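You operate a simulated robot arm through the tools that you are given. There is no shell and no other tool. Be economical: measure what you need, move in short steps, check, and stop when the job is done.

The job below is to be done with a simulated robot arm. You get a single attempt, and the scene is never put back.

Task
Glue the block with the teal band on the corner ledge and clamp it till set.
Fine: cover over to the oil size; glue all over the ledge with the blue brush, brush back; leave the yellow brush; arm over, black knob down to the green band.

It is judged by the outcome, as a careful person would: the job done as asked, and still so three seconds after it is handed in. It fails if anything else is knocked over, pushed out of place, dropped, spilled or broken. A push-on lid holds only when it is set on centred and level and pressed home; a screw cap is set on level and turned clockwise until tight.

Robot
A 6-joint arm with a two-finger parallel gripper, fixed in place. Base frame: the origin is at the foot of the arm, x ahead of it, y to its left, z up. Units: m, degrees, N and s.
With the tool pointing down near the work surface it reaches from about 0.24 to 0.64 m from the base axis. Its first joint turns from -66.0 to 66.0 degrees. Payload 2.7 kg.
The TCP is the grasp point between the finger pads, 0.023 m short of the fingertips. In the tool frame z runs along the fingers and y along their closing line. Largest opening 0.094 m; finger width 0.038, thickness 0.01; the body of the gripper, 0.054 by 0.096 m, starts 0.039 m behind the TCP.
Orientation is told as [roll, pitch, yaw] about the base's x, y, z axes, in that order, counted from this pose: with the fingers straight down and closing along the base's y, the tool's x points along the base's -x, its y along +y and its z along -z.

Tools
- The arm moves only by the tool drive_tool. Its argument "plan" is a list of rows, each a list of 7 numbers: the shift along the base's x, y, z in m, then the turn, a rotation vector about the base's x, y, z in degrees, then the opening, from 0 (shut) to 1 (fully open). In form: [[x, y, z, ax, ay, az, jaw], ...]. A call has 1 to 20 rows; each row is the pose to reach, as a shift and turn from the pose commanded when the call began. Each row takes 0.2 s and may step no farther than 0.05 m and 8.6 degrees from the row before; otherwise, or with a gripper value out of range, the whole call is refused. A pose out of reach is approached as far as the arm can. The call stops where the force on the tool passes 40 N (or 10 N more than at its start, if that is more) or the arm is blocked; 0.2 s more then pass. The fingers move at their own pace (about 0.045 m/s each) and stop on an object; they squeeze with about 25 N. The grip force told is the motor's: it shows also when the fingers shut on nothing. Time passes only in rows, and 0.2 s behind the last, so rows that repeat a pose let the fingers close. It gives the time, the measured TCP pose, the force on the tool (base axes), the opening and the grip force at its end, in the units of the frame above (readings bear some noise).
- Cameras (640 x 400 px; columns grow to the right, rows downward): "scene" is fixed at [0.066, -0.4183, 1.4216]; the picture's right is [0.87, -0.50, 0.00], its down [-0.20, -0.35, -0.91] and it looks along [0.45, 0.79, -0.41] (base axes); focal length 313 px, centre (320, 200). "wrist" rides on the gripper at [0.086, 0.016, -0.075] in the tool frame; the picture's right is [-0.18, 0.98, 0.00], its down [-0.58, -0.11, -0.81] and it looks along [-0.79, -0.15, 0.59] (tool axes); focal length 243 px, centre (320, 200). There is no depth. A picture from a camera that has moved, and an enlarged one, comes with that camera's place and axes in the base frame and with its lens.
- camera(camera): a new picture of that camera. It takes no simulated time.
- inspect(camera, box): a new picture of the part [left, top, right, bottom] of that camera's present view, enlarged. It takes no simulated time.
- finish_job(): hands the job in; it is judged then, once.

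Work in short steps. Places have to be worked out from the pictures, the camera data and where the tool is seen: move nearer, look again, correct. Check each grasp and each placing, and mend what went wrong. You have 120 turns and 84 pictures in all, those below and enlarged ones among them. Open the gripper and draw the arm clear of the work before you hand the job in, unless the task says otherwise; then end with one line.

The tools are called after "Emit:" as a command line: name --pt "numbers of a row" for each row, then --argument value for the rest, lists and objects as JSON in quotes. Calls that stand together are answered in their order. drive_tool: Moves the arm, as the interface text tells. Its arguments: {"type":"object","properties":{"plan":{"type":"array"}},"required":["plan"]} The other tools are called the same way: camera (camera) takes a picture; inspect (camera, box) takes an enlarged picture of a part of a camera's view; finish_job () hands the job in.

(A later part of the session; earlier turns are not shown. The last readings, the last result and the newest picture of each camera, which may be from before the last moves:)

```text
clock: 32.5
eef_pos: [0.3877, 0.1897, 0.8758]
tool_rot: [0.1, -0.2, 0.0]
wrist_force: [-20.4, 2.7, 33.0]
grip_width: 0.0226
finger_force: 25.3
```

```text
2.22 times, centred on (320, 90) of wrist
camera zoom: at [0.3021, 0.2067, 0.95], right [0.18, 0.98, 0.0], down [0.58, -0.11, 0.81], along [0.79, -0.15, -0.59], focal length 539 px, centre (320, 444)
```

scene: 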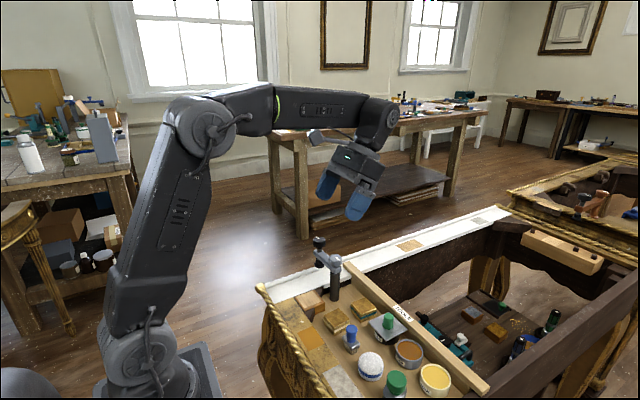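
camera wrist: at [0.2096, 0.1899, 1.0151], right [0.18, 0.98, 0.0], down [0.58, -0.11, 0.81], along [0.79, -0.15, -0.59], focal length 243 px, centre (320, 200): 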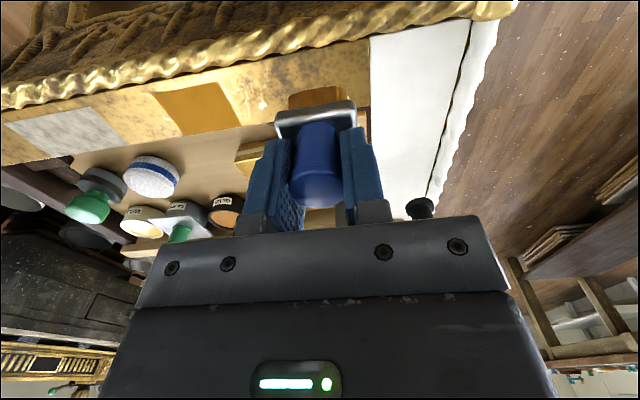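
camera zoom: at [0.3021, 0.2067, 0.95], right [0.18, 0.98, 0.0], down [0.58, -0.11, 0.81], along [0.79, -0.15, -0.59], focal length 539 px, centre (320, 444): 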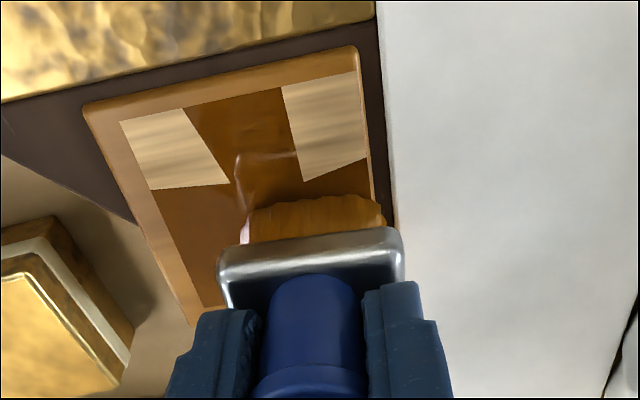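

Two bare corners remain on the -x side. I stroke back along +y, then across to -y, keeping the pressure.

Emit:
drive_tool --pt "-0.006 0 0.0003 0 0 0 0" --pt "-0.012 0 0.0003 0 0 0 0" --pt "-0.018 0 0 0 0 0 0" --pt "-0.024 0 0 0 0 0 0" --pt "-0.031 0 0 0 0 0 0" --pt "-0.031 0 -0.0005 0 0 0 0" --pt "-0.031 -0.005 -0.0005 0 0 0 0" --pt "-0.031 -0.01 -0.0005 0 0 0 0" --pt "-0.031 -0.015 -0.0005 0 0 0 0" --pt "-0.031 -0.02 -0.0005 0 0 0 0" --pt "-0.031 -0.02 -0.001 0 0 0 0"

Emit:
inspect --camera "scene" --box '[280, 260, 360, 330]'

```text
clock: 34.9
eef_pos: [0.3592, 0.1688, 0.8768]
tool_rot: [0.0, -0.4, -0.1]
wrist_force: [1.7, 10.0, 27.7]
grip_width: 0.0228
finger_force: 25.2
```

```text
5.71 times, centred on (320, 295) of scene
camera zoom: at [0.0657, -0.4182, 1.4217], right [0.87, -0.5, 0.0], down [-0.2, -0.35, -0.91], along [0.45, 0.79, -0.41], focal length 1786 px, centre (320, -343)
```

zoom: 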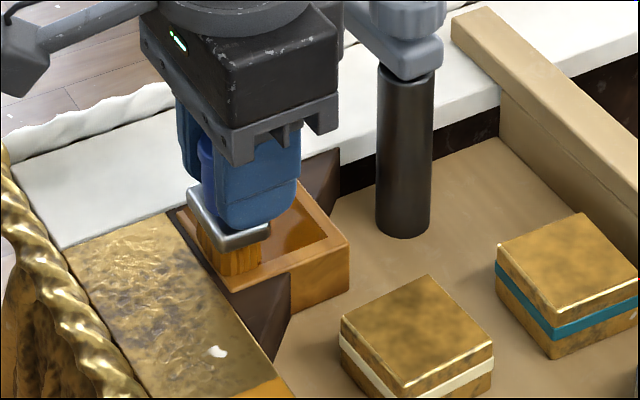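

Coverage looks nearly complete. I stroke out along -y to +x, lift straight up and look.

Emit:
drive_tool --pt "0.006 0 0.0005 0 0 0 0" --pt "0.012 0 0.0005 0 0 0 0" --pt "0.018 0 0.0005 0 0 0 0" --pt "0.024 0 0.0005 0 0 0 0" --pt "0.029 0 0.0005 0 0 0 0" --pt "0.029 0 0.005 0 0 0 0" --pt "0.029 0 0.02 0 0 0 0" --pt "0.029 0 0.06 0 0 0 0" --pt "0.029 -0.03 0.085 0 0 0 0" --pt "0.029 -0.07 0.085 0 0 0 0" --pt "0.029 -0.1 0.085 0 0 0 0" --pt "0.029 -0.1 0.085 0 0 0 0"

Emit:
inspect --camera "scene" --box '[270, 250, 370, 340]'

Emit:
camera --camera "wrist"

```text
clock: 35.4
eef_pos: [0.3669, 0.1677, 0.8755]
tool_rot: [-0.1, 0.1, 0.0]
wrist_force: [-1.2, 0.1, 6.5]
grip_width: 0.0226
finger_force: 25.0
stopped in row 2: the force on the tool passed its limit (the readings are from after the stop); the commanded pose is now the measured one
```

```text
4.44 times, centred on (320, 295) of scene
camera zoom: at [0.0659, -0.4184, 1.4216], right [0.87, -0.5, 0.0], down [-0.2, -0.35, -0.91], along [0.45, 0.79, -0.41], focal length 1390 px, centre (320, -222)
```

zoom: 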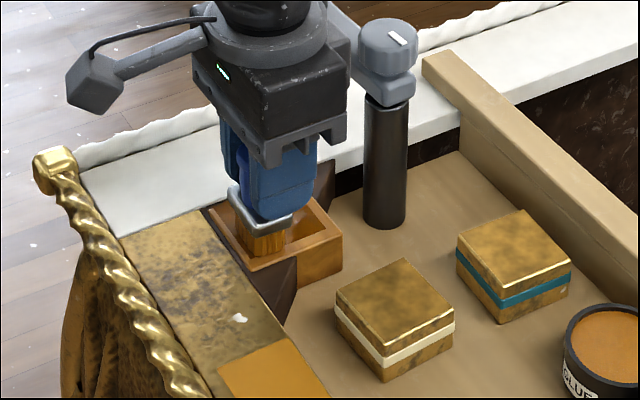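

```text
39 pictures are left
camera wrist: at [0.2807, 0.1854, 0.9507], right [0.18, 0.98, 0.0], down [0.58, -0.11, 0.8], along [0.79, -0.15, -0.59], focal length 243 px, centre (320, 200)
```

wrist: 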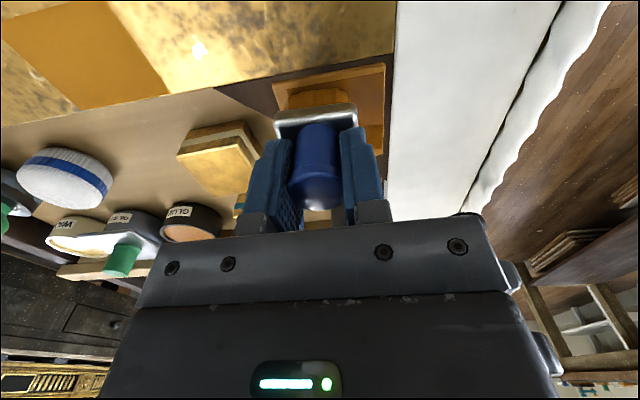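

The stroke stopped on friction and the force is now relaxed to 6 N. I finish it, lift and retreat to see the ledge.

Emit:
drive_tool --pt "0.006 0 0 0 0 0 0" --pt "0.012 0 0 0 0 0 0" --pt "0.018 0 0 0 0 0 0" --pt "0.022 0 0 0 0 0 0" --pt "0.022 0 0.005 0 0 0 0" --pt "0.022 0 0.02 0 0 0 0" --pt "0.022 0 0.055 0 0 0 0" --pt "0.022 -0.03 0.075 0 0 0 0" --pt "0.022 -0.07 0.075 0 0 0 0" --pt "0.022 -0.1 0.075 0 0 0 0" --pt "0.022 -0.1 0.075 0 0 0 0"

Emit:
inspect --camera "scene" --box '[290, 240, 390, 330]'

```text
clock: 37.8
eef_pos: [0.3873, 0.0708, 0.9496]
tool_rot: [-0.2, 0.2, 0.1]
wrist_force: [-0.7, 0.1, -1.5]
grip_width: 0.0228
finger_force: 24.7
```

```text
4.44 times, centred on (340, 285) of scene
camera zoom: at [0.066, -0.4183, 1.4216], right [0.87, -0.5, 0.0], down [-0.2, -0.35, -0.91], along [0.45, 0.79, -0.41], focal length 1390 px, centre (231, -178)
```

zoom: 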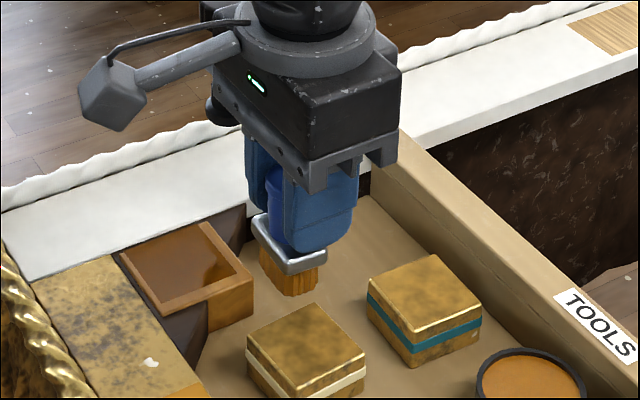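

The ledge is evenly covered. Now I return the brush to where it stood, TCP about (0.4005, 0.0085, 0.849).

Emit:
drive_tool --pt "0.006 -0.03 0 0 0 0 0" --pt "0.013 -0.0625 0 0 0 0 0" --pt "0.013 -0.0625 -0.04 0 0 0 0" --pt "0.013 -0.0625 -0.08 0 0 0 0" --pt "0.013 -0.0625 -0.09 0 0 0 0" --pt "0.013 -0.0625 -0.094 0 0 0 0" --pt "0.013 -0.0625 -0.094 0 0 0 0"

Emit:
drive_tool --pt "0 0 -0.0015 0 0 0 0" --pt "0 0 -0.003 0 0 0 0" --pt "0 0 -0.0045 0 0 0 0" --pt "0 0 -0.006 0 0 0 0"

Emit:
inspect --camera "scene" --box '[310, 270, 410, 360]'

```text
clock: 39.4
eef_pos: [0.4027, 0.0039, 0.8577]
tool_rot: [-0.2, 0.2, 0.0]
wrist_force: [-0.3, -1.0, -0.7]
grip_width: 0.0228
finger_force: 24.9
```

```text
clock: 40.4
eef_pos: [0.4017, 0.006, 0.8497]
tool_rot: [-0.2, 0.2, 0.1]
wrist_force: [-0.3, 1.2, -0.8]
grip_width: 0.0227
finger_force: 25.0
```

```text
4.44 times, centred on (360, 315) of scene
camera zoom: at [0.066, -0.4183, 1.4216], right [0.87, -0.5, 0.0], down [-0.2, -0.35, -0.91], along [0.45, 0.79, -0.41], focal length 1390 px, centre (142, -311)
```

zoom: 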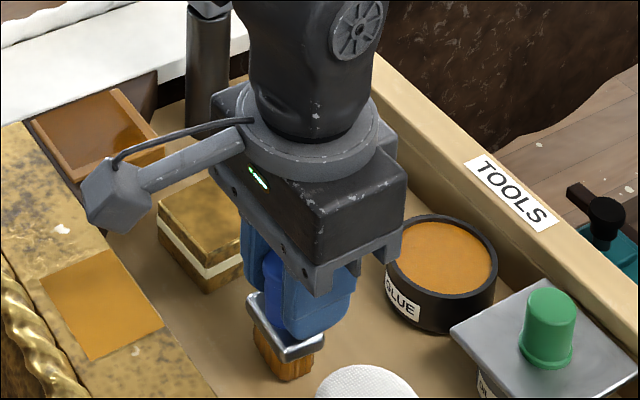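

No contact yet. I correct y by 2 mm and go down in small steps until it touches.

Emit:
drive_tool --pt "0 0.002 -0.001 0 0 0 0" --pt "0 0.002 -0.002 0 0 0 0" --pt "0 0.002 -0.003 0 0 0 0" --pt "0 0.002 -0.003 0 0 0 0"

```text
clock: 41.4
eef_pos: [0.402, 0.0072, 0.8486]
tool_rot: [-0.2, 0.1, -0.1]
wrist_force: [-0.3, 1.4, 11.1]
grip_width: 0.0227
finger_force: 25.2
```

It is in contact with the tray at 11 N. I ease up a hair, open partly and rise.

Emit:
drive_tool --pt "0 0 0.0007 0 0 0 0" --pt "0 0 0.0007 0 0 0 0.4" --pt "0 0 0.0007 0 0 0 0.55" --pt "0 0 0.0007 0 0 0 0.55" --pt "0 0 0.02 0 0 0 0.55" --pt "0 0 0.06 0 0 0 0.55" --pt "0.03 0.03 0.09 0 0 0 0.9" --pt "0.06 0.055 0.1 0 0 0 0.9" --pt "0.06 0.08 0.1 0 0 0 0.9" --pt "0.06 0.08 0.1 0 0 0 0.9"

Emit:
inspect --camera "scene" --box '[280, 240, 480, 400]'

Emit:
camera --camera "wrist"

```text
refused: row 7 steps farther than a row can; nothing moved
```

```text
2.50 times, centred on (380, 320) of scene
camera zoom: at [0.0658, -0.4183, 1.4216], right [0.87, -0.5, 0.0], down [-0.2, -0.35, -0.91], along [0.45, 0.79, -0.41], focal length 782 px, centre (170, -100)
```

zoom: 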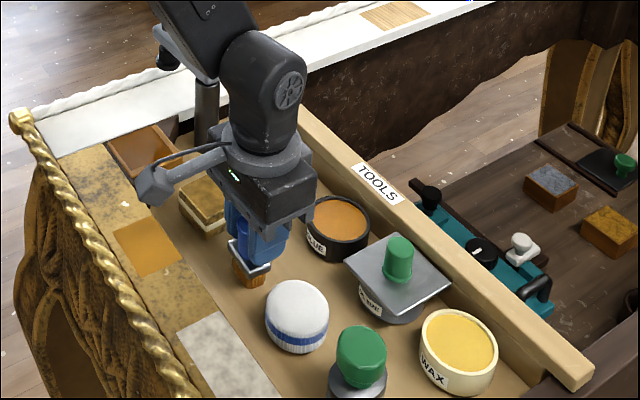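

```text
35 pictures are left
camera wrist: at [0.3161, 0.0249, 0.9232], right [0.18, 0.98, 0.0], down [0.58, -0.11, 0.81], along [0.79, -0.15, -0.59], focal length 243 px, centre (320, 200)
```

wrist: 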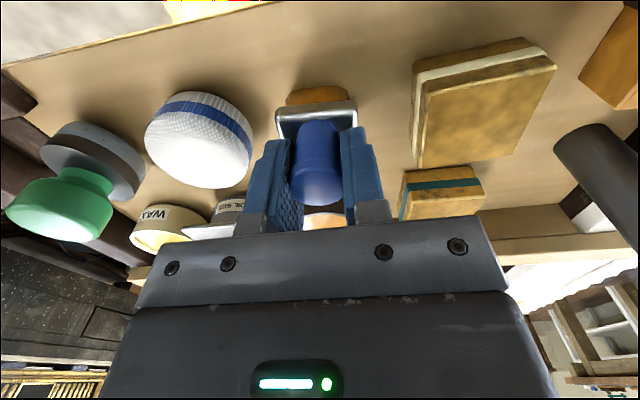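

The step was too long again, so I repeat the release with shorter steps, ending where the wrist camera sees the teal block.

Emit:
drive_tool --pt "0 0 0.0007 0 0 0 0" --pt "0 0 0.0007 0 0 0 0.4" --pt "0 0 0.0007 0 0 0 0.55" --pt "0 0 0.0007 0 0 0 0.55" --pt "0 0 0.02 0 0 0 0.55" --pt "0 0 0.06 0 0 0 0.55" --pt "0.01 0.025 0.09 0 0 0 0.9" --pt "0.015 0.055 0.1 0 0 0 0.9" --pt "0.02 0.08 0.1 0 0 0 0.9" --pt "0.02 0.08 0.1 0 0 0 0.9"

Emit:
camera --camera "scene"

Emit:
inspect --camera "wrist" --box '[200, 20, 440, 190]'

```text
clock: 43.6
eef_pos: [0.4215, 0.0871, 0.9473]
tool_rot: [-0.2, 0.3, 0.0]
wrist_force: [0.9, -0.1, -0.6]
grip_width: 0.0847
finger_force: 0.1
```

```text
34 pictures are left
```

scene: 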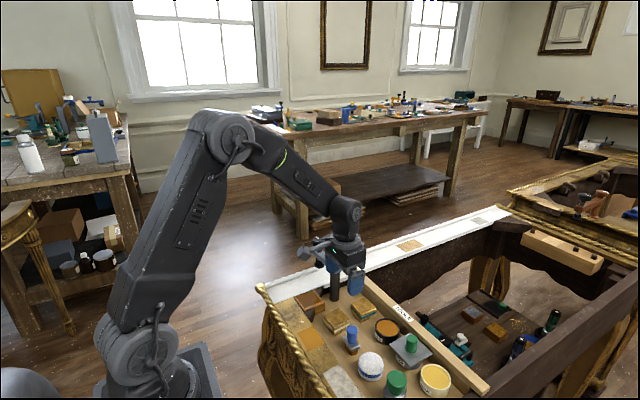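

```text
2.35 times, centred on (320, 105) of wrist
camera zoom: at [0.3369, 0.1056, 1.0218], right [0.18, 0.98, 0.0], down [0.59, -0.11, 0.8], along [0.79, -0.15, -0.59], focal length 571 px, centre (320, 424)
```

zoom: 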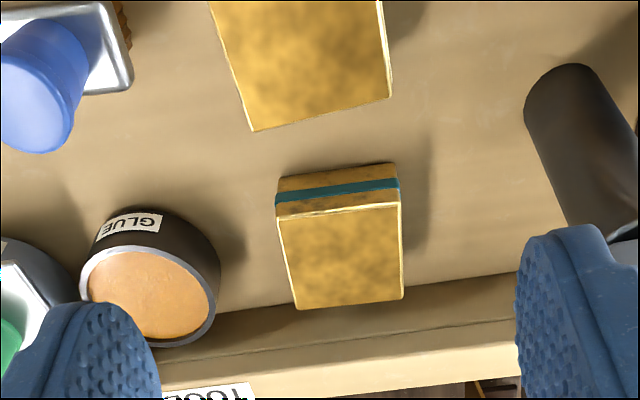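

The brush is back and upright. The teal block sits around (0.492, 0.086), turned about -3.5°. I line up over it and go down to grip height.

Emit:
drive_tool --pt "0.025 0 0 0.1 -0.1 -1.5 0.9" --pt "0.05 -0.001 -0.01 0.2 -0.3 -3.5 0.9" --pt "0.0695 -0.001 -0.04 0.2 -0.3 -3.5 0.9" --pt "0.0695 -0.001 -0.08 0.2 -0.3 -3.5 0.9" --pt "0.0695 -0.001 -0.11 0.2 -0.3 -3.5 0.9" --pt "0.0695 -0.001 -0.122 0.2 -0.3 -3.5 0.9" --pt "0.0695 -0.001 -0.129 0.2 -0.3 -3.5 0.9" --pt "0.0695 -0.001 -0.129 0.2 -0.3 -3.5 0.9"

Emit:
camera --camera "wrist"

Emit:
inspect --camera "scene" --box '[320, 260, 440, 360]'

```text
clock: 45.4
eef_pos: [0.4915, 0.0854, 0.8165]
tool_rot: [0.0, -0.1, -3.5]
wrist_force: [0.3, -0.8, -0.4]
grip_width: 0.0847
finger_force: 0.0
```

```text
32 pictures are left
camera wrist: at [0.4064, 0.1092, 0.8925], right [0.24, 0.97, 0.0], down [0.57, -0.14, 0.81], along [0.78, -0.2, -0.59], focal length 243 px, centre (320, 200)
```

wrist: 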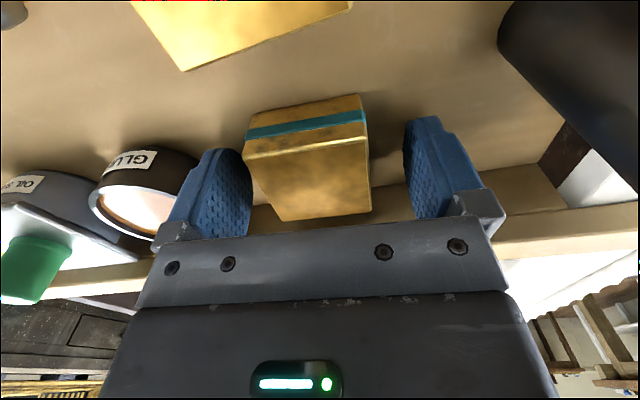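

```text
4.00 times, centred on (380, 310) of scene
camera zoom: at [0.066, -0.4183, 1.4216], right [0.87, -0.5, 0.0], down [-0.2, -0.35, -0.91], along [0.45, 0.79, -0.41], focal length 1250 px, centre (80, -240)
```

zoom: 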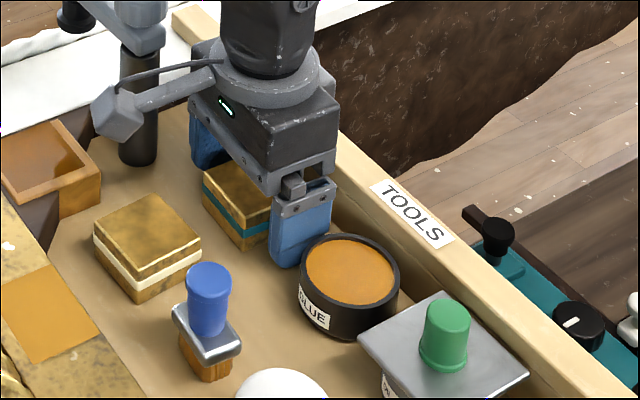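

The block lies about 3 mm toward -y and +x of the tool. I shift by that and close.

Emit:
drive_tool --pt "0.003 -0.003 0 0 0 0 0.9" --pt "0.003 -0.003 0 0 0 0 0.6" --pt "0.003 -0.003 0 0 0 0 0.4" --pt "0.003 -0.003 0 0 0 0 0.4" --pt "0.003 -0.003 0 0 0 0 0.4" --pt "0.003 -0.003 0 0 0 0 0.4"

```text
clock: 46.8
eef_pos: [0.4938, 0.0832, 0.8179]
tool_rot: [0.1, -0.1, -3.5]
wrist_force: [0.3, -0.5, 0.4]
grip_width: 0.0494
finger_force: 24.6
```

Gripped at 0.049 m wide. I lift, square the yaw, and look.

Emit:
drive_tool --pt "0 0 0.01 0 0 0 0.4" --pt "0 0 0.04 0 0 0 0.4" --pt "0 0 0.08 0 0 1.5 0.4" --pt "0 0 0.1 0 0 3.5 0.4" --pt "0 0 0.1 0 0 3.5 0.4"

Emit:
camera --camera "wrist"

```text
clock: 48.0
eef_pos: [0.4971, 0.0822, 0.9175]
tool_rot: [0.1, -0.1, 0.0]
wrist_force: [0.2, -0.4, -0.9]
grip_width: 0.0495
finger_force: 25.2
```

```text
30 pictures are left
camera wrist: at [0.411, 0.0993, 0.9919], right [0.18, 0.98, 0.0], down [0.58, -0.11, 0.81], along [0.79, -0.15, -0.59], focal length 243 px, centre (320, 200)
```

wrist: 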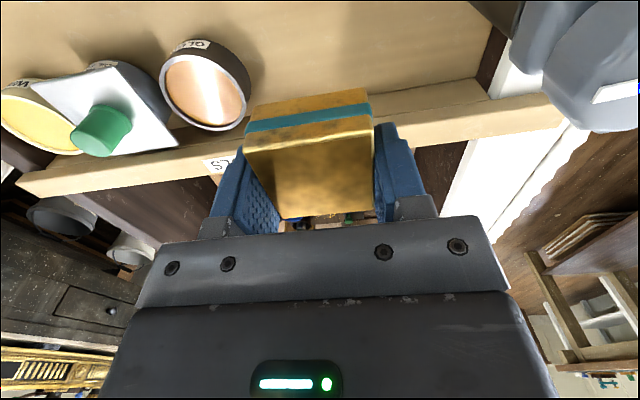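

The block is square in the grip and centred in x. The brush contacts put the ledge about 29 mm above the tray, so it should seat at TCP z about 0.8465. I carry it over and check just above.

Emit:
drive_tool --pt "-0.04 0 0 0 0 0 0.4" --pt "-0.08 0.01 0 0 0 0 0.4" --pt "-0.115 0.03 0 0 0 0 0.4" --pt "-0.1235 0.065 0 0 0 0 0.4" --pt "-0.1235 0.0975 0 0 0 0 0.4" --pt "-0.1235 0.0975 -0.035 0 0 0 0.4" --pt "-0.1235 0.0975 -0.06 0 0 0 0.4" --pt "-0.1235 0.0975 -0.06 0 0 0 0.4"

Emit:
inspect --camera "scene" --box '[270, 250, 370, 340]'

Emit:
inspect --camera "wrist" --box '[200, 30, 440, 220]'

```text
clock: 49.8
eef_pos: [0.3678, 0.1804, 0.8572]
tool_rot: [0.1, -0.1, 0.0]
wrist_force: [-0.2, 0.6, -1.1]
grip_width: 0.0494
finger_force: 24.4
```

```text
4.44 times, centred on (320, 295) of scene
camera zoom: at [0.066, -0.4183, 1.4216], right [0.87, -0.5, 0.0], down [-0.2, -0.35, -0.91], along [0.45, 0.79, -0.41], focal length 1390 px, centre (320, -222)
```

zoom: 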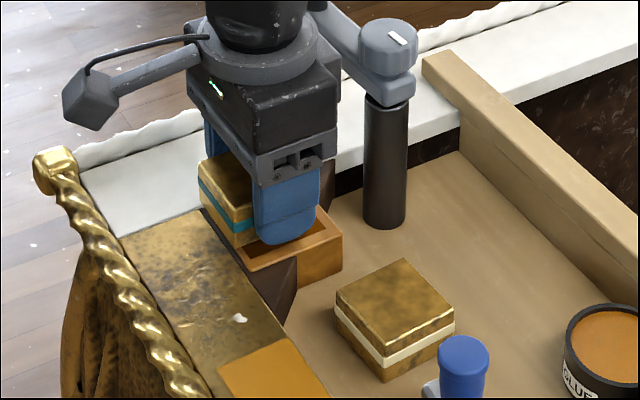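

```text
2.11 times, centred on (320, 125) of wrist
camera zoom: at [0.2816, 0.1973, 0.9317], right [0.18, 0.98, 0.0], down [0.58, -0.11, 0.81], along [0.79, -0.15, -0.59], focal length 511 px, centre (320, 358)
```

zoom: 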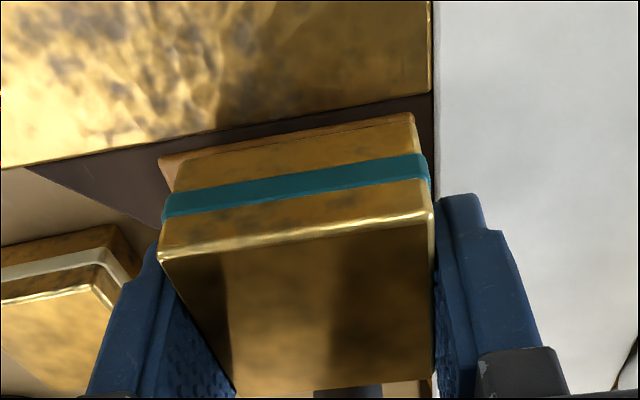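

The block's near bottom edge is at x about 0.341, roughly 6 mm too far toward -x, while y is right. I correct by 6 mm and lower until it seats.

Emit:
drive_tool --pt "0.006 -0.0005 0 0 0 0 0.4" --pt "0.006 -0.0005 -0.003 0 0 0 0.4" --pt "0.006 -0.0005 -0.006 0 0 0 0.4" --pt "0.006 -0.0005 -0.007 0 0 0 0.4" --pt "0.006 -0.0005 -0.007 0 0 0 0.4"

Emit:
inspect --camera "wrist" --box '[200, 30, 440, 220]'

Emit:
inspect --camera "scene" --box '[280, 270, 350, 330]'

```text
clock: 51.0
eef_pos: [0.375, 0.1788, 0.85]
tool_rot: [0.0, 0.1, -0.1]
wrist_force: [0.0, 0.0, -0.8]
grip_width: 0.0495
finger_force: 25.1
```

```text
2.11 times, centred on (320, 125) of wrist
camera zoom: at [0.289, 0.1973, 0.9247], right [0.18, 0.98, 0.0], down [0.58, -0.11, 0.81], along [0.79, -0.15, -0.59], focal length 511 px, centre (320, 358)
```

zoom: 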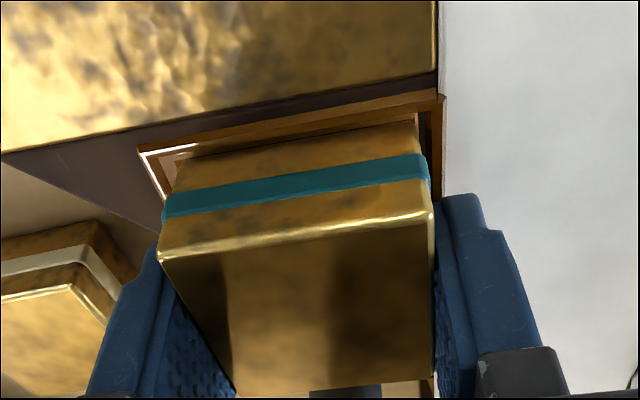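

```text
6.67 times, centred on (315, 300) of scene
camera zoom: at [0.066, -0.4183, 1.4216], right [0.87, -0.5, 0.0], down [-0.2, -0.35, -0.91], along [0.45, 0.79, -0.41], focal length 2084 px, centre (353, -467)
```

zoom: 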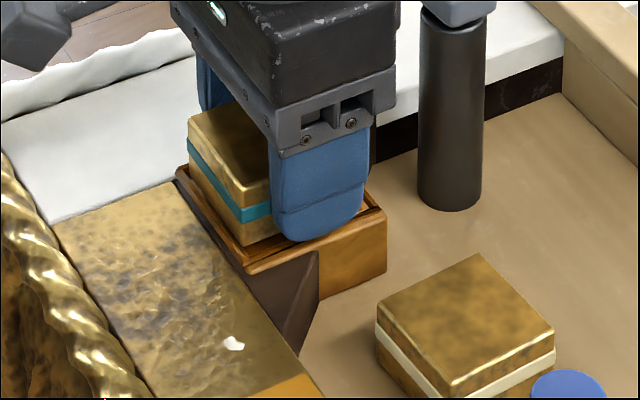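

The block sits within the ledge margins, nearly even all round. I ease 0.8 mm toward -y and lower in small steps to contact.

Emit:
drive_tool --pt "-0.0003 -0.0008 -0.0012 0 0 0 0.4" --pt "-0.0003 -0.0008 -0.0024 0 0 0 0.4" --pt "-0.0003 -0.0008 -0.0036 0 0 0 0.4" --pt "-0.0003 -0.0008 -0.0044 0 0 0 0.4"

```text
clock: 52.0
eef_pos: [0.3757, 0.1792, 0.8481]
tool_rot: [0.0, 0.0, 0.0]
wrist_force: [-3.1, -2.9, 10.2]
grip_width: 0.0493
finger_force: 25.2
```

Seated with 10 N. I press slightly, release just enough to clear, rise, and look.

Emit:
drive_tool --pt "0 0 -0.0007 0 0 0 0.4" --pt "0 0 -0.0007 0 0 0 0.4" --pt "0 0 0 0 0 0 0.6" --pt "0 0 0 0 0 0 0.62" --pt "0 0 0.015 0 0 0 0.62" --pt "0 0 0.045 0 0 0 0.62" --pt "-0.01 -0.03 0.075 0 0 0 0.62" --pt "-0.02 -0.07 0.095 0 0 0 0.62" --pt "-0.02 -0.1 0.095 0 0 0 0.62" --pt "-0.02 -0.1 0.095 0 0 0 0.62"

Emit:
inspect --camera "scene" --box '[280, 220, 380, 320]'

Emit:
camera --camera "wrist"

```text
clock: 54.2
eef_pos: [0.3559, 0.0788, 0.9409]
tool_rot: [0.0, -0.1, 0.0]
wrist_force: [-0.6, -0.3, 0.7]
grip_width: 0.0582
finger_force: 0.1
```

```text
4.00 times, centred on (330, 270) of scene
camera zoom: at [0.0659, -0.4183, 1.4216], right [0.87, -0.5, 0.0], down [-0.2, -0.35, -0.91], along [0.45, 0.79, -0.41], focal length 1250 px, centre (280, -80)
```

zoom: 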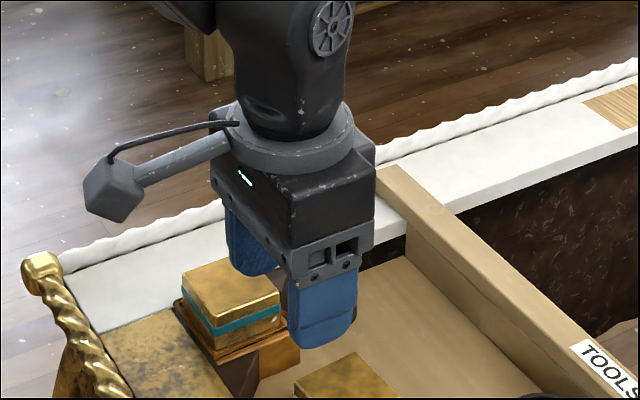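

```text
24 pictures are left
camera wrist: at [0.2707, 0.0957, 1.0152], right [0.18, 0.98, 0.0], down [0.58, -0.11, 0.81], along [0.79, -0.15, -0.59], focal length 243 px, centre (320, 200)
```

wrist: 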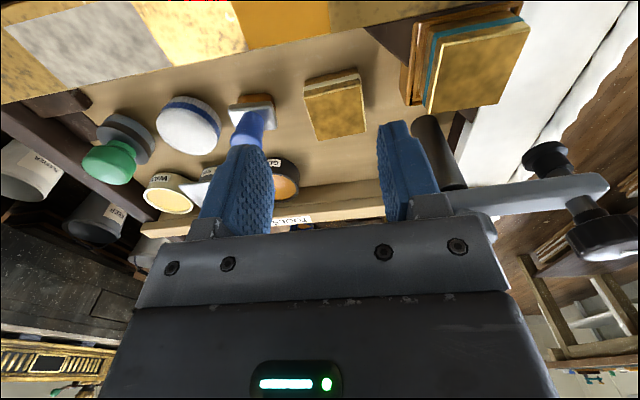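

The block sits squarely on the ledge. Next I look closely at the clamp's knob end.

Emit:
inspect --camera "wrist" --box '[400, 80, 640, 270]'

```text
2.11 times, centred on (520, 175) of wrist
camera zoom: at [0.2707, 0.0957, 1.0152], right [0.18, 0.98, 0.0], down [0.58, -0.11, 0.81], along [0.79, -0.15, -0.59], focal length 511 px, centre (-101, 253)
```

zoom: 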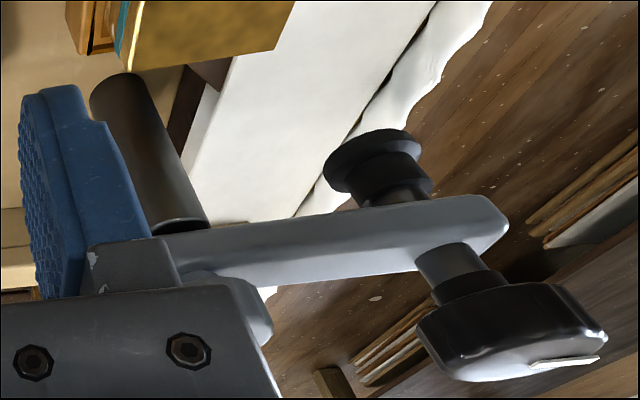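

The clamp has a pad below, the arm, a stem and the black knob on top. I move up and behind it in x for a clean view to locate the knob.

Emit:
drive_tool --pt "0 0.02 0.04 0 0 0 0.7" --pt "0 0.06 0.06 0 0 0 0.7" --pt "0 0.1 0.08 0 0 0 0.7" --pt "0 0.146 0.08 0 0 0 0.7" --pt "0 0.146 0.08 0 0 0 0.7"

Emit:
inspect --camera "wrist" --box '[200, 50, 440, 220]'

Emit:
inspect --camera "scene" --box '[290, 220, 370, 310]'

```text
clock: 55.4
eef_pos: [0.3564, 0.2255, 1.0218]
tool_rot: [-0.1, 0.0, -0.1]
wrist_force: [-0.3, -0.2, 0.2]
grip_width: 0.0658
finger_force: 0.0
```

```text
2.35 times, centred on (320, 135) of wrist
camera zoom: at [0.2701, 0.2426, 1.0964], right [0.18, 0.98, 0.0], down [0.58, -0.11, 0.81], along [0.79, -0.15, -0.59], focal length 571 px, centre (320, 353)
```

zoom: 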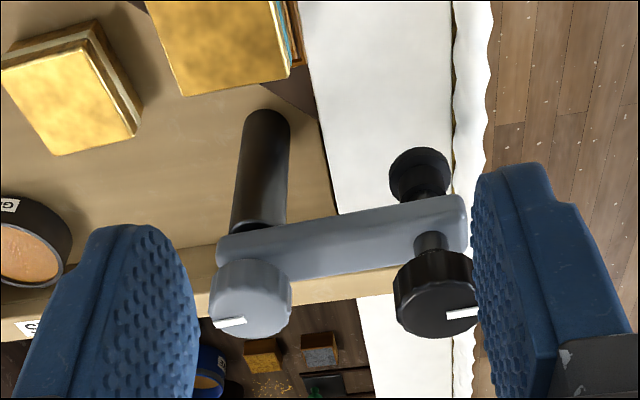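

```text
4.44 times, centred on (330, 265) of scene
camera zoom: at [0.066, -0.4183, 1.4216], right [0.87, -0.5, 0.0], down [-0.2, -0.35, -0.91], along [0.45, 0.79, -0.41], focal length 1390 px, centre (276, -89)
```

zoom: 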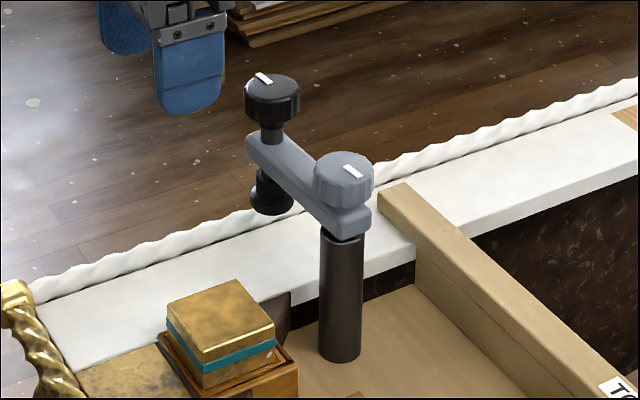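

Triangulation puts the black knob at (0.446, 0.2555) with its top at 0.949, and the pivot at (0.455, 0.177), so the arm is 0.079 m long. The block is 0.08 m from the pivot toward -x. I go over the knob and grip it.

Emit:
drive_tool --pt "0.03 0.01 0 0 0 0 0.65" --pt "0.06 0.02 0 0 0 0 0.65" --pt "0.0895 0.03 0 0 0 0 0.65" --pt "0.0895 0.03 -0.04 0 0 0 0.65" --pt "0.0895 0.03 -0.065 0 0 0 0.65" --pt "0.0895 0.03 -0.075 0 0 0 0.65" --pt "0.0895 0.03 -0.075 0 0 0 0.65"

Emit:
camera --camera "wrist"

```text
clock: 57.0
eef_pos: [0.4443, 0.2545, 0.9445]
tool_rot: [0.0, 0.0, -0.1]
wrist_force: [-0.7, 0.0, 0.0]
grip_width: 0.0609
finger_force: 0.1
```

```text
20 pictures are left
camera wrist: at [0.3583, 0.2721, 1.0193], right [0.18, 0.98, 0.0], down [0.58, -0.11, 0.81], along [0.79, -0.15, -0.59], focal length 243 px, centre (320, 200)
```

wrist: 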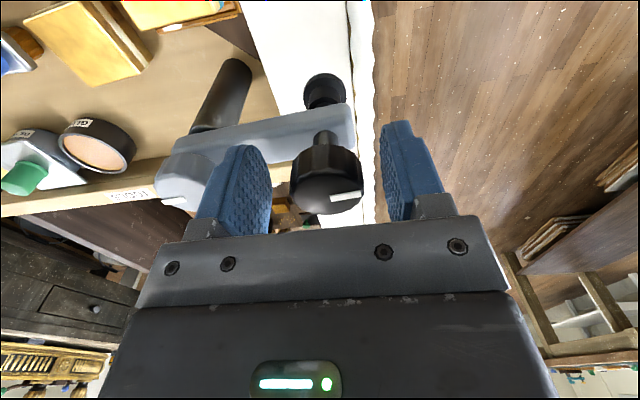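

The knob is between the fingers, about 3 mm to +y. I shift and close.

Emit:
drive_tool --pt "0 0.003 0 0 0 0 0.65" --pt "0 0.003 0 0 0 0 0.3" --pt "0 0.003 0 0 0 0 0.3" --pt "0 0.003 0 0 0 0 0.3" --pt "0 0.003 0 0 0 0 0.3"

Emit:
drive_tool --pt "-0.003 0 0 0 0 0 0.3" --pt "-0.006 -0.0003 0 0 0 0 0.3" --pt "-0.009 -0.001 0 0 0 0 0.3"

```text
clock: 58.2
eef_pos: [0.4449, 0.258, 0.9457]
tool_rot: [-0.1, 0.0, -0.2]
wrist_force: [-0.1, -10.6, 0.7]
grip_width: 0.0351
finger_force: 45.1
```

```text
clock: 59.0
eef_pos: [0.4348, 0.2566, 0.9452]
tool_rot: [-0.1, 0.1, -0.1]
wrist_force: [4.6, -22.0, -3.6]
grip_width: 0.0349
finger_force: 45.0
```

The arm swings freely, and the forces fit a radius of 0.081 m about (0.455, 0.177). I follow that arc to about 50°.

Emit:
drive_tool --pt "-0.003 -0.0025 0 0 0 0 0.3" --pt "-0.0081 -0.0039 0 0 0 0 0.3" --pt "-0.0159 -0.0072 0 0 0 0 0.3" --pt "-0.0233 -0.0113 0 0 0 0 0.3" --pt "-0.0302 -0.0161 0 0 0 0 0.3" --pt "-0.0366 -0.0217 0 0 0 0 0.3" --pt "-0.0424 -0.0279 0 0 0 0 0.3"

Emit:
inspect --camera "scene" --box '[270, 210, 370, 310]'

```text
clock: 60.5
eef_pos: [0.3959, 0.2367, 0.9452]
tool_rot: [0.1, 0.2, 0.2]
wrist_force: [-3.3, 4.8, -4.0]
grip_width: 0.0347
finger_force: 45.0
stopped in row 7: the force on the tool passed its limit (the readings are from after the stop); the commanded pose is now the measured one
```

```text
4.00 times, centred on (320, 260) of scene
camera zoom: at [0.0659, -0.4182, 1.4217], right [0.87, -0.5, 0.0], down [-0.2, -0.35, -0.91], along [0.45, 0.79, -0.41], focal length 1250 px, centre (320, -40)
```

zoom: 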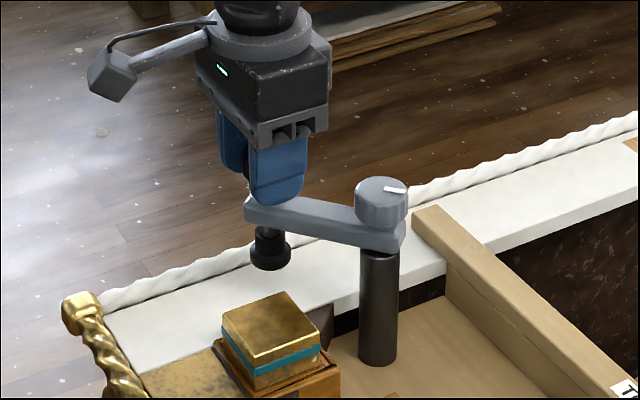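

The arm is now about halfway; refitting gives a pivot near (0.450, 0.1765). I continue the arc in a short batch.

Emit:
drive_tool --pt "-0.003 -0.003 0 0 0 0 0.3" --pt "-0.0059 -0.0061 0 0 0 0 0.3" --pt "-0.0087 -0.0094 0 0 0 0 0.3" --pt "-0.0113 -0.0127 0 0 0 0 0.3" --pt "-0.0137 -0.0162 0 0 0 0 0.3" --pt "-0.0159 -0.0198 0 0 0 0 0.3"

```text
clock: 61.9
eef_pos: [0.3787, 0.2159, 0.9449]
tool_rot: [0.2, 0.5, 0.1]
wrist_force: [-12.3, 8.8, -11.1]
grip_width: 0.0349
finger_force: 45.1
```

The load points outward by about 1 mm, so I widen the arc slightly and go on.

Emit:
drive_tool --pt "-0.0035 -0.0025 0 0 -0.2 0 0.3" --pt "-0.0063 -0.0079 0 0 -0.4 0 0.3" --pt "-0.008 -0.012 0 0 -0.4 0 0.3" --pt "-0.0093 -0.0162 0 0 -0.4 0 0.3" --pt "-0.0104 -0.0205 0 0 -0.4 0 0.3" --pt "-0.0114 -0.0248 0 0 -0.4 0 0.3"

Emit:
inspect --camera "scene" --box '[270, 220, 370, 320]'

```text
clock: 63.3
eef_pos: [0.3681, 0.193, 0.9442]
tool_rot: [0.1, 0.0, 0.0]
wrist_force: [-1.5, 1.0, -26.6]
grip_width: 0.0348
finger_force: 45.2
```

```text
4.00 times, centred on (320, 270) of scene
camera zoom: at [0.0662, -0.4181, 1.4217], right [0.87, -0.5, 0.0], down [-0.2, -0.35, -0.91], along [0.45, 0.79, -0.41], focal length 1250 px, centre (320, -80)
```

zoom: 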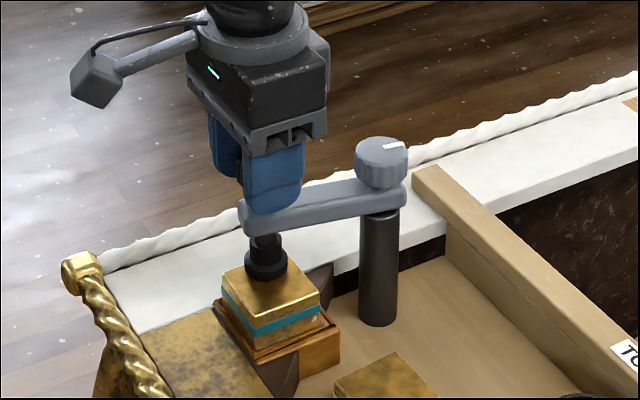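

The downward pull shows the knob screws down as it turns relative to the arm. I follow it 1.5 mm lower and finish the swing over the block's centre.

Emit:
drive_tool --pt "0 0 -0.001 0 0 0 0.3" --pt "-0.0006 -0.0036 -0.0015 0 0 0 0.3" --pt "-0.001 -0.0073 -0.0016 0 0 0 0.3" --pt "-0.0013 -0.0105 -0.0018 0 0 0 0.3" --pt "-0.0015 -0.0135 -0.002 0 0 0 0.3"

Emit:
inspect --camera "scene" --box '[280, 230, 360, 320]'

```text
clock: 64.5
eef_pos: [0.366, 0.1781, 0.9433]
tool_rot: [0.0, 0.1, 0.1]
wrist_force: [-16.8, 3.2, -3.3]
grip_width: 0.0347
finger_force: 45.1
```

```text
4.44 times, centred on (320, 275) of scene
camera zoom: at [0.0656, -0.4182, 1.4217], right [0.87, -0.5, 0.0], down [-0.2, -0.35, -0.91], along [0.45, 0.79, -0.41], focal length 1390 px, centre (320, -133)
```

zoom: 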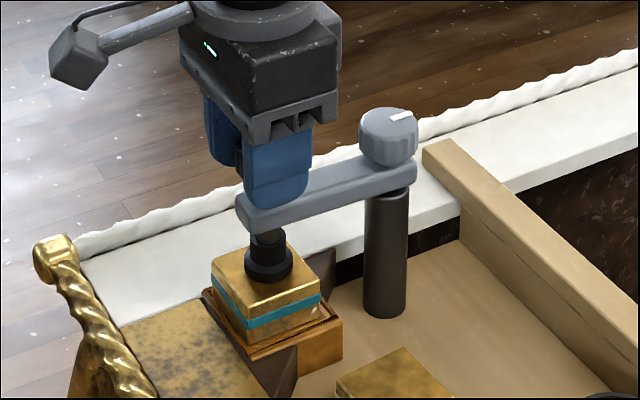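

The arm is over the block and the pad is centred on it. I test whether the knob simply presses down by pushing gently.

Emit:
drive_tool --pt "-0.0008 0 -0.0005 0 0 0 0.3" --pt "-0.0008 0 -0.001 0 0 0 0.3" --pt "-0.0008 0 -0.0015 0 0 0 0.3" --pt "-0.0008 0 -0.002 0 0 0 0.3"

Emit:
inspect --camera "wrist" --box '[220, 80, 420, 230]'

```text
clock: 65.5
eef_pos: [0.3661, 0.1792, 0.943]
tool_rot: [0.2, -0.4, 0.1]
wrist_force: [-9.6, 2.3, 12.5]
grip_width: 0.0348
finger_force: 44.8
```

```text
2.67 times, centred on (320, 155) of wrist
camera zoom: at [0.2798, 0.1958, 1.0171], right [0.18, 0.98, 0.0], down [0.58, -0.11, 0.81], along [0.8, -0.14, -0.59], focal length 647 px, centre (320, 320)
```

zoom: 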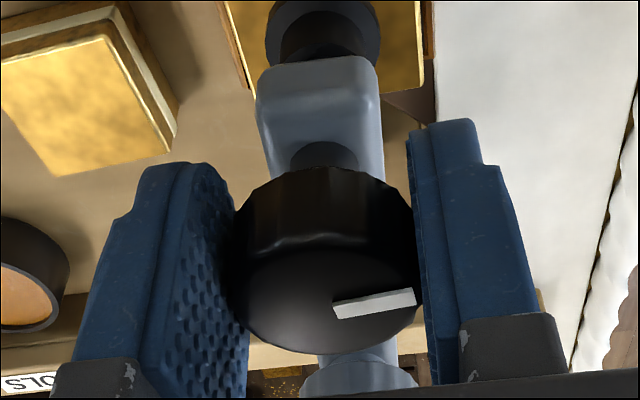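

Pushing only loads it, so it is a screw. I turn it clockwise 64°, letting the tool follow down, and watch the forces.

Emit:
drive_tool --pt "0 0 0 0 0 -8 0.3" --pt "0 0 -0.0002 0 0 -16 0.3" --pt "0 0 -0.0004 0 0 -24 0.3" --pt "0 0 -0.0006 0 0 -32 0.3" --pt "0 0 -0.0008 0 0 -40 0.3" --pt "0 0 -0.001 0 0 -48 0.3" --pt "0 0 -0.0012 0 0 -56 0.3" --pt "0 0 -0.0014 0 0 -64 0.3"

Emit:
inspect --camera "scene" --box '[280, 240, 350, 320]'

```text
clock: 66.9
eef_pos: [0.3667, 0.1822, 0.9415]
tool_rot: [1.0, -0.4, -45.3]
wrist_force: [1.9, 9.9, -2.6]
grip_width: 0.035
finger_force: 44.9
stopped in row 6: the force on the tool passed its limit (the readings are from after the stop); the commanded pose is now the measured one
```

```text
5.00 times, centred on (315, 280) of scene
camera zoom: at [0.066, -0.4181, 1.4217], right [0.87, -0.5, 0.0], down [-0.2, -0.35, -0.91], along [0.45, 0.79, -0.41], focal length 1563 px, centre (345, -200)
```

zoom: 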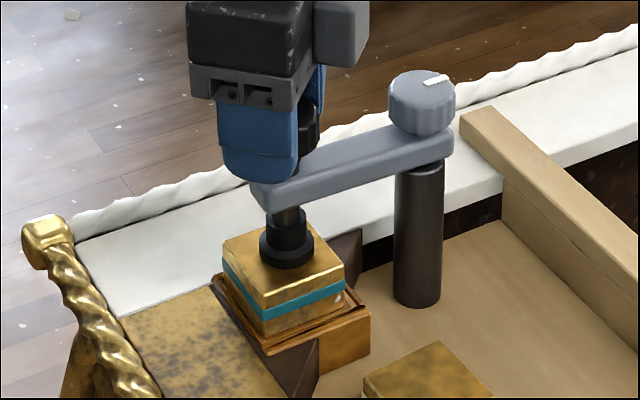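

The turn stopped at 45° because the grip was slightly off-centre. I release, turn back to zero with open jaws, and look to recentre.

Emit:
drive_tool --pt "0 0 0 0 0 0 0.6" --pt "0 0 0 0 0 0 0.6" --pt "0 0 0 0 0 8 0.6" --pt "0 0 0 0 0 16 0.6" --pt "0 0 0 0 0 24 0.6" --pt "0 0 0 -0.5 0 32 0.6" --pt "0 0 0 -1 0.2 40 0.6" --pt "0 0 0 -1 0.4 45.3 0.6" --pt "0 0 0 -1 0.4 45.3 0.6"

Emit:
inspect --camera "wrist" --box '[220, 80, 420, 230]'

```text
clock: 68.9
eef_pos: [0.3675, 0.1819, 0.9416]
tool_rot: [-0.2, -0.3, 0.0]
wrist_force: [0.2, 0.4, 0.3]
grip_width: 0.0563
finger_force: 0.1
```

```text
2.67 times, centred on (320, 155) of wrist
camera zoom: at [0.2812, 0.1991, 1.0163], right [0.18, 0.98, 0.0], down [0.58, -0.11, 0.81], along [0.8, -0.15, -0.59], focal length 647 px, centre (320, 320)
```

zoom: 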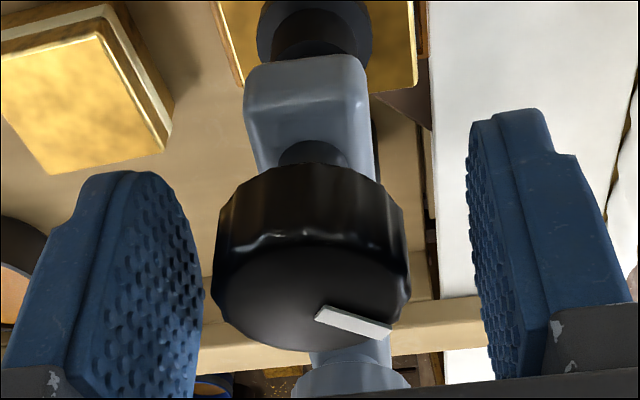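

The knob turned clockwise and its centre is at about (0.369, 0.1805). I recentre, raise 5 mm to keep the fingertips off the arm, pre-turn to +48° and grip.

Emit:
drive_tool --pt "0.001 -0.0012 0.003 0.1 0.3 8 0.6" --pt "0.0015 -0.0012 0.005 0.2 0.3 16 0.6" --pt "0.0015 -0.0012 0.005 0.2 0.3 24 0.6" --pt "0.0015 -0.0012 0.005 0.2 0.3 32 0.6" --pt "0.0015 -0.0012 0.005 0.2 0.3 40 0.6" --pt "0.0015 -0.0012 0.005 0.2 0.3 48 0.6" --pt "0.0015 -0.0012 0.005 0.2 0.3 48 0.3" --pt "0.0015 -0.0012 0.005 0.2 0.3 48 0.3" --pt "0.0015 -0.0012 0.005 0.2 0.3 48 0.3"

```text
clock: 70.9
eef_pos: [0.3696, 0.1801, 0.9475]
tool_rot: [-0.1, -0.1, 47.9]
wrist_force: [6.6, -2.9, -1.7]
grip_width: 0.0353
finger_force: 44.6
```

Good, centred grip with small side loads. I turn clockwise 96° and follow down about 2.4 mm.

Emit:
drive_tool --pt "0 0 -0.0002 0 0 -8 0.3" --pt "0 0 -0.0004 0 0 -16 0.3" --pt "0 0 -0.0006 0 0 -24 0.3" --pt "0 0 -0.0008 0 0 -32 0.3" --pt "0 0 -0.001 0 0 -40 0.3" --pt "0 0 -0.0012 0 0 -48 0.3" --pt "0 0 -0.0014 0 0 -56 0.3" --pt "0 0 -0.0016 0 0 -64 0.3" --pt "0 0 -0.0018 0 0 -72 0.3" --pt "0 0 -0.002 0 0 -80 0.3" --pt "0 0 -0.0022 0 0 -88 0.3" --pt "0 0 -0.0024 0 0 -96 0.3"

```text
clock: 73.5
eef_pos: [0.3701, 0.182, 0.9452]
tool_rot: [0.1, -0.1, -48.4]
wrist_force: [7.2, 6.0, -12.5]
grip_width: 0.035
finger_force: 44.8
```

The full turn went through, with the knob lowering about 3 mm. I release, turn back to +48° and check the gap.

Emit:
drive_tool --pt "0 0 -0.0006 0 0 0 0.55" --pt "0 0 -0.0006 0 0 0 0.6" --pt "0 0 -0.0006 0 0 8 0.6" --pt "0 0 -0.0006 0 0 16 0.6" --pt "0 0 -0.0006 0 0 24 0.6" --pt "0 0 -0.0006 0 0 32 0.6" --pt "0 0 -0.0006 0 0 40 0.6" --pt "0 0 -0.0006 0 0 48 0.6" --pt "0 0 -0.0006 0 0 56 0.6" --pt "0 0 -0.0006 0 0 64 0.6" --pt "0 0 -0.0006 0 0 72 0.6" --pt "0 0 -0.0006 0 0 80 0.6" --pt "0 0 -0.0006 0 0 88 0.6" --pt "0 0 -0.0006 0 0 96 0.6" --pt "0 0 -0.0006 0 0 96 0.6"

Emit:
inspect --camera "scene" --box '[285, 245, 345, 315]'

```text
clock: 76.7
eef_pos: [0.3703, 0.1812, 0.9442]
tool_rot: [0.1, -0.1, 48.0]
wrist_force: [-0.7, 1.0, 0.3]
grip_width: 0.0566
finger_force: 0.1
```

```text
5.71 times, centred on (315, 280) of scene
camera zoom: at [0.066, -0.4183, 1.4216], right [0.87, -0.5, 0.0], down [-0.2, -0.35, -0.91], along [0.45, 0.79, -0.41], focal length 1786 px, centre (349, -257)
```

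zoom: 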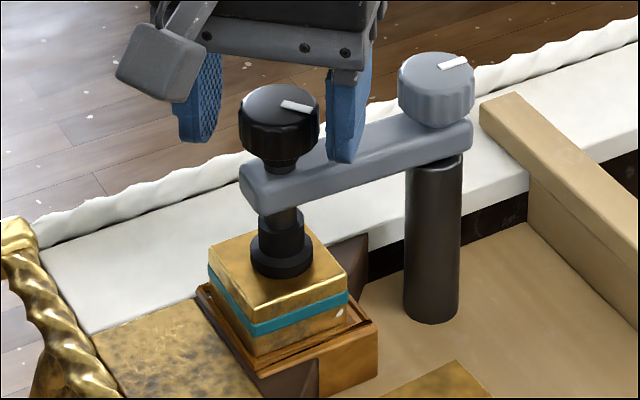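

The pad is close to the block and the screw is going down. No green band shows yet; I grip again and turn another 96° with a slightly faster follow.

Emit:
drive_tool --pt "0 0 0 0 0 0 0.3" --pt "0 0 0 0 0 0 0.3" --pt "0 0 0 0 0 0 0.3" --pt "0 0 -0.0002 0 0 -8 0.3" --pt "0 0 -0.0005 0 0 -16 0.3" --pt "0 0 -0.0007 0 0 -24 0.3" --pt "0 0 -0.001 0 0 -32 0.3" --pt "0 0 -0.0012 0 0 -40 0.3" --pt "0 0 -0.0015 0 0 -48 0.3" --pt "0 0 -0.0017 0 0 -56 0.3" --pt "0 0 -0.002 0 0 -64 0.3" --pt "0 0 -0.0022 0 0 -72 0.3" --pt "0 0 -0.0025 0 0 -80 0.3" --pt "0 0 -0.0027 0 0 -88 0.3" --pt "0 0 -0.003 0 0 -96 0.3"

Emit:
inspect --camera "scene" --box '[285, 245, 345, 315]'

```text
clock: 79.9
eef_pos: [0.37, 0.1804, 0.9401]
tool_rot: [0.2, -0.1, -48.2]
wrist_force: [4.6, 19.8, -2.3]
grip_width: 0.0343
finger_force: 44.6
```

```text
5.71 times, centred on (315, 280) of scene
camera zoom: at [0.0661, -0.4178, 1.4218], right [0.87, -0.5, 0.0], down [-0.2, -0.35, -0.91], along [0.45, 0.79, -0.41], focal length 1786 px, centre (349, -257)
```

zoom: 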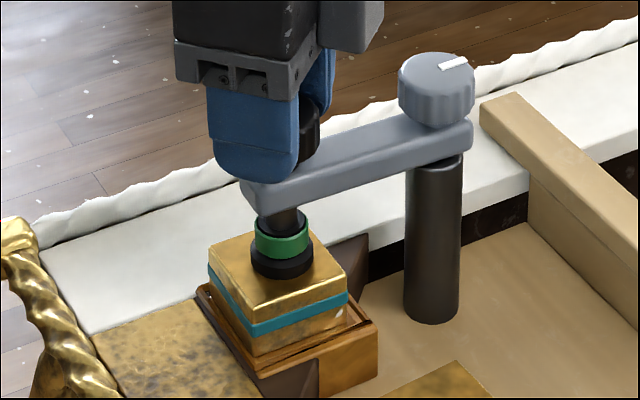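

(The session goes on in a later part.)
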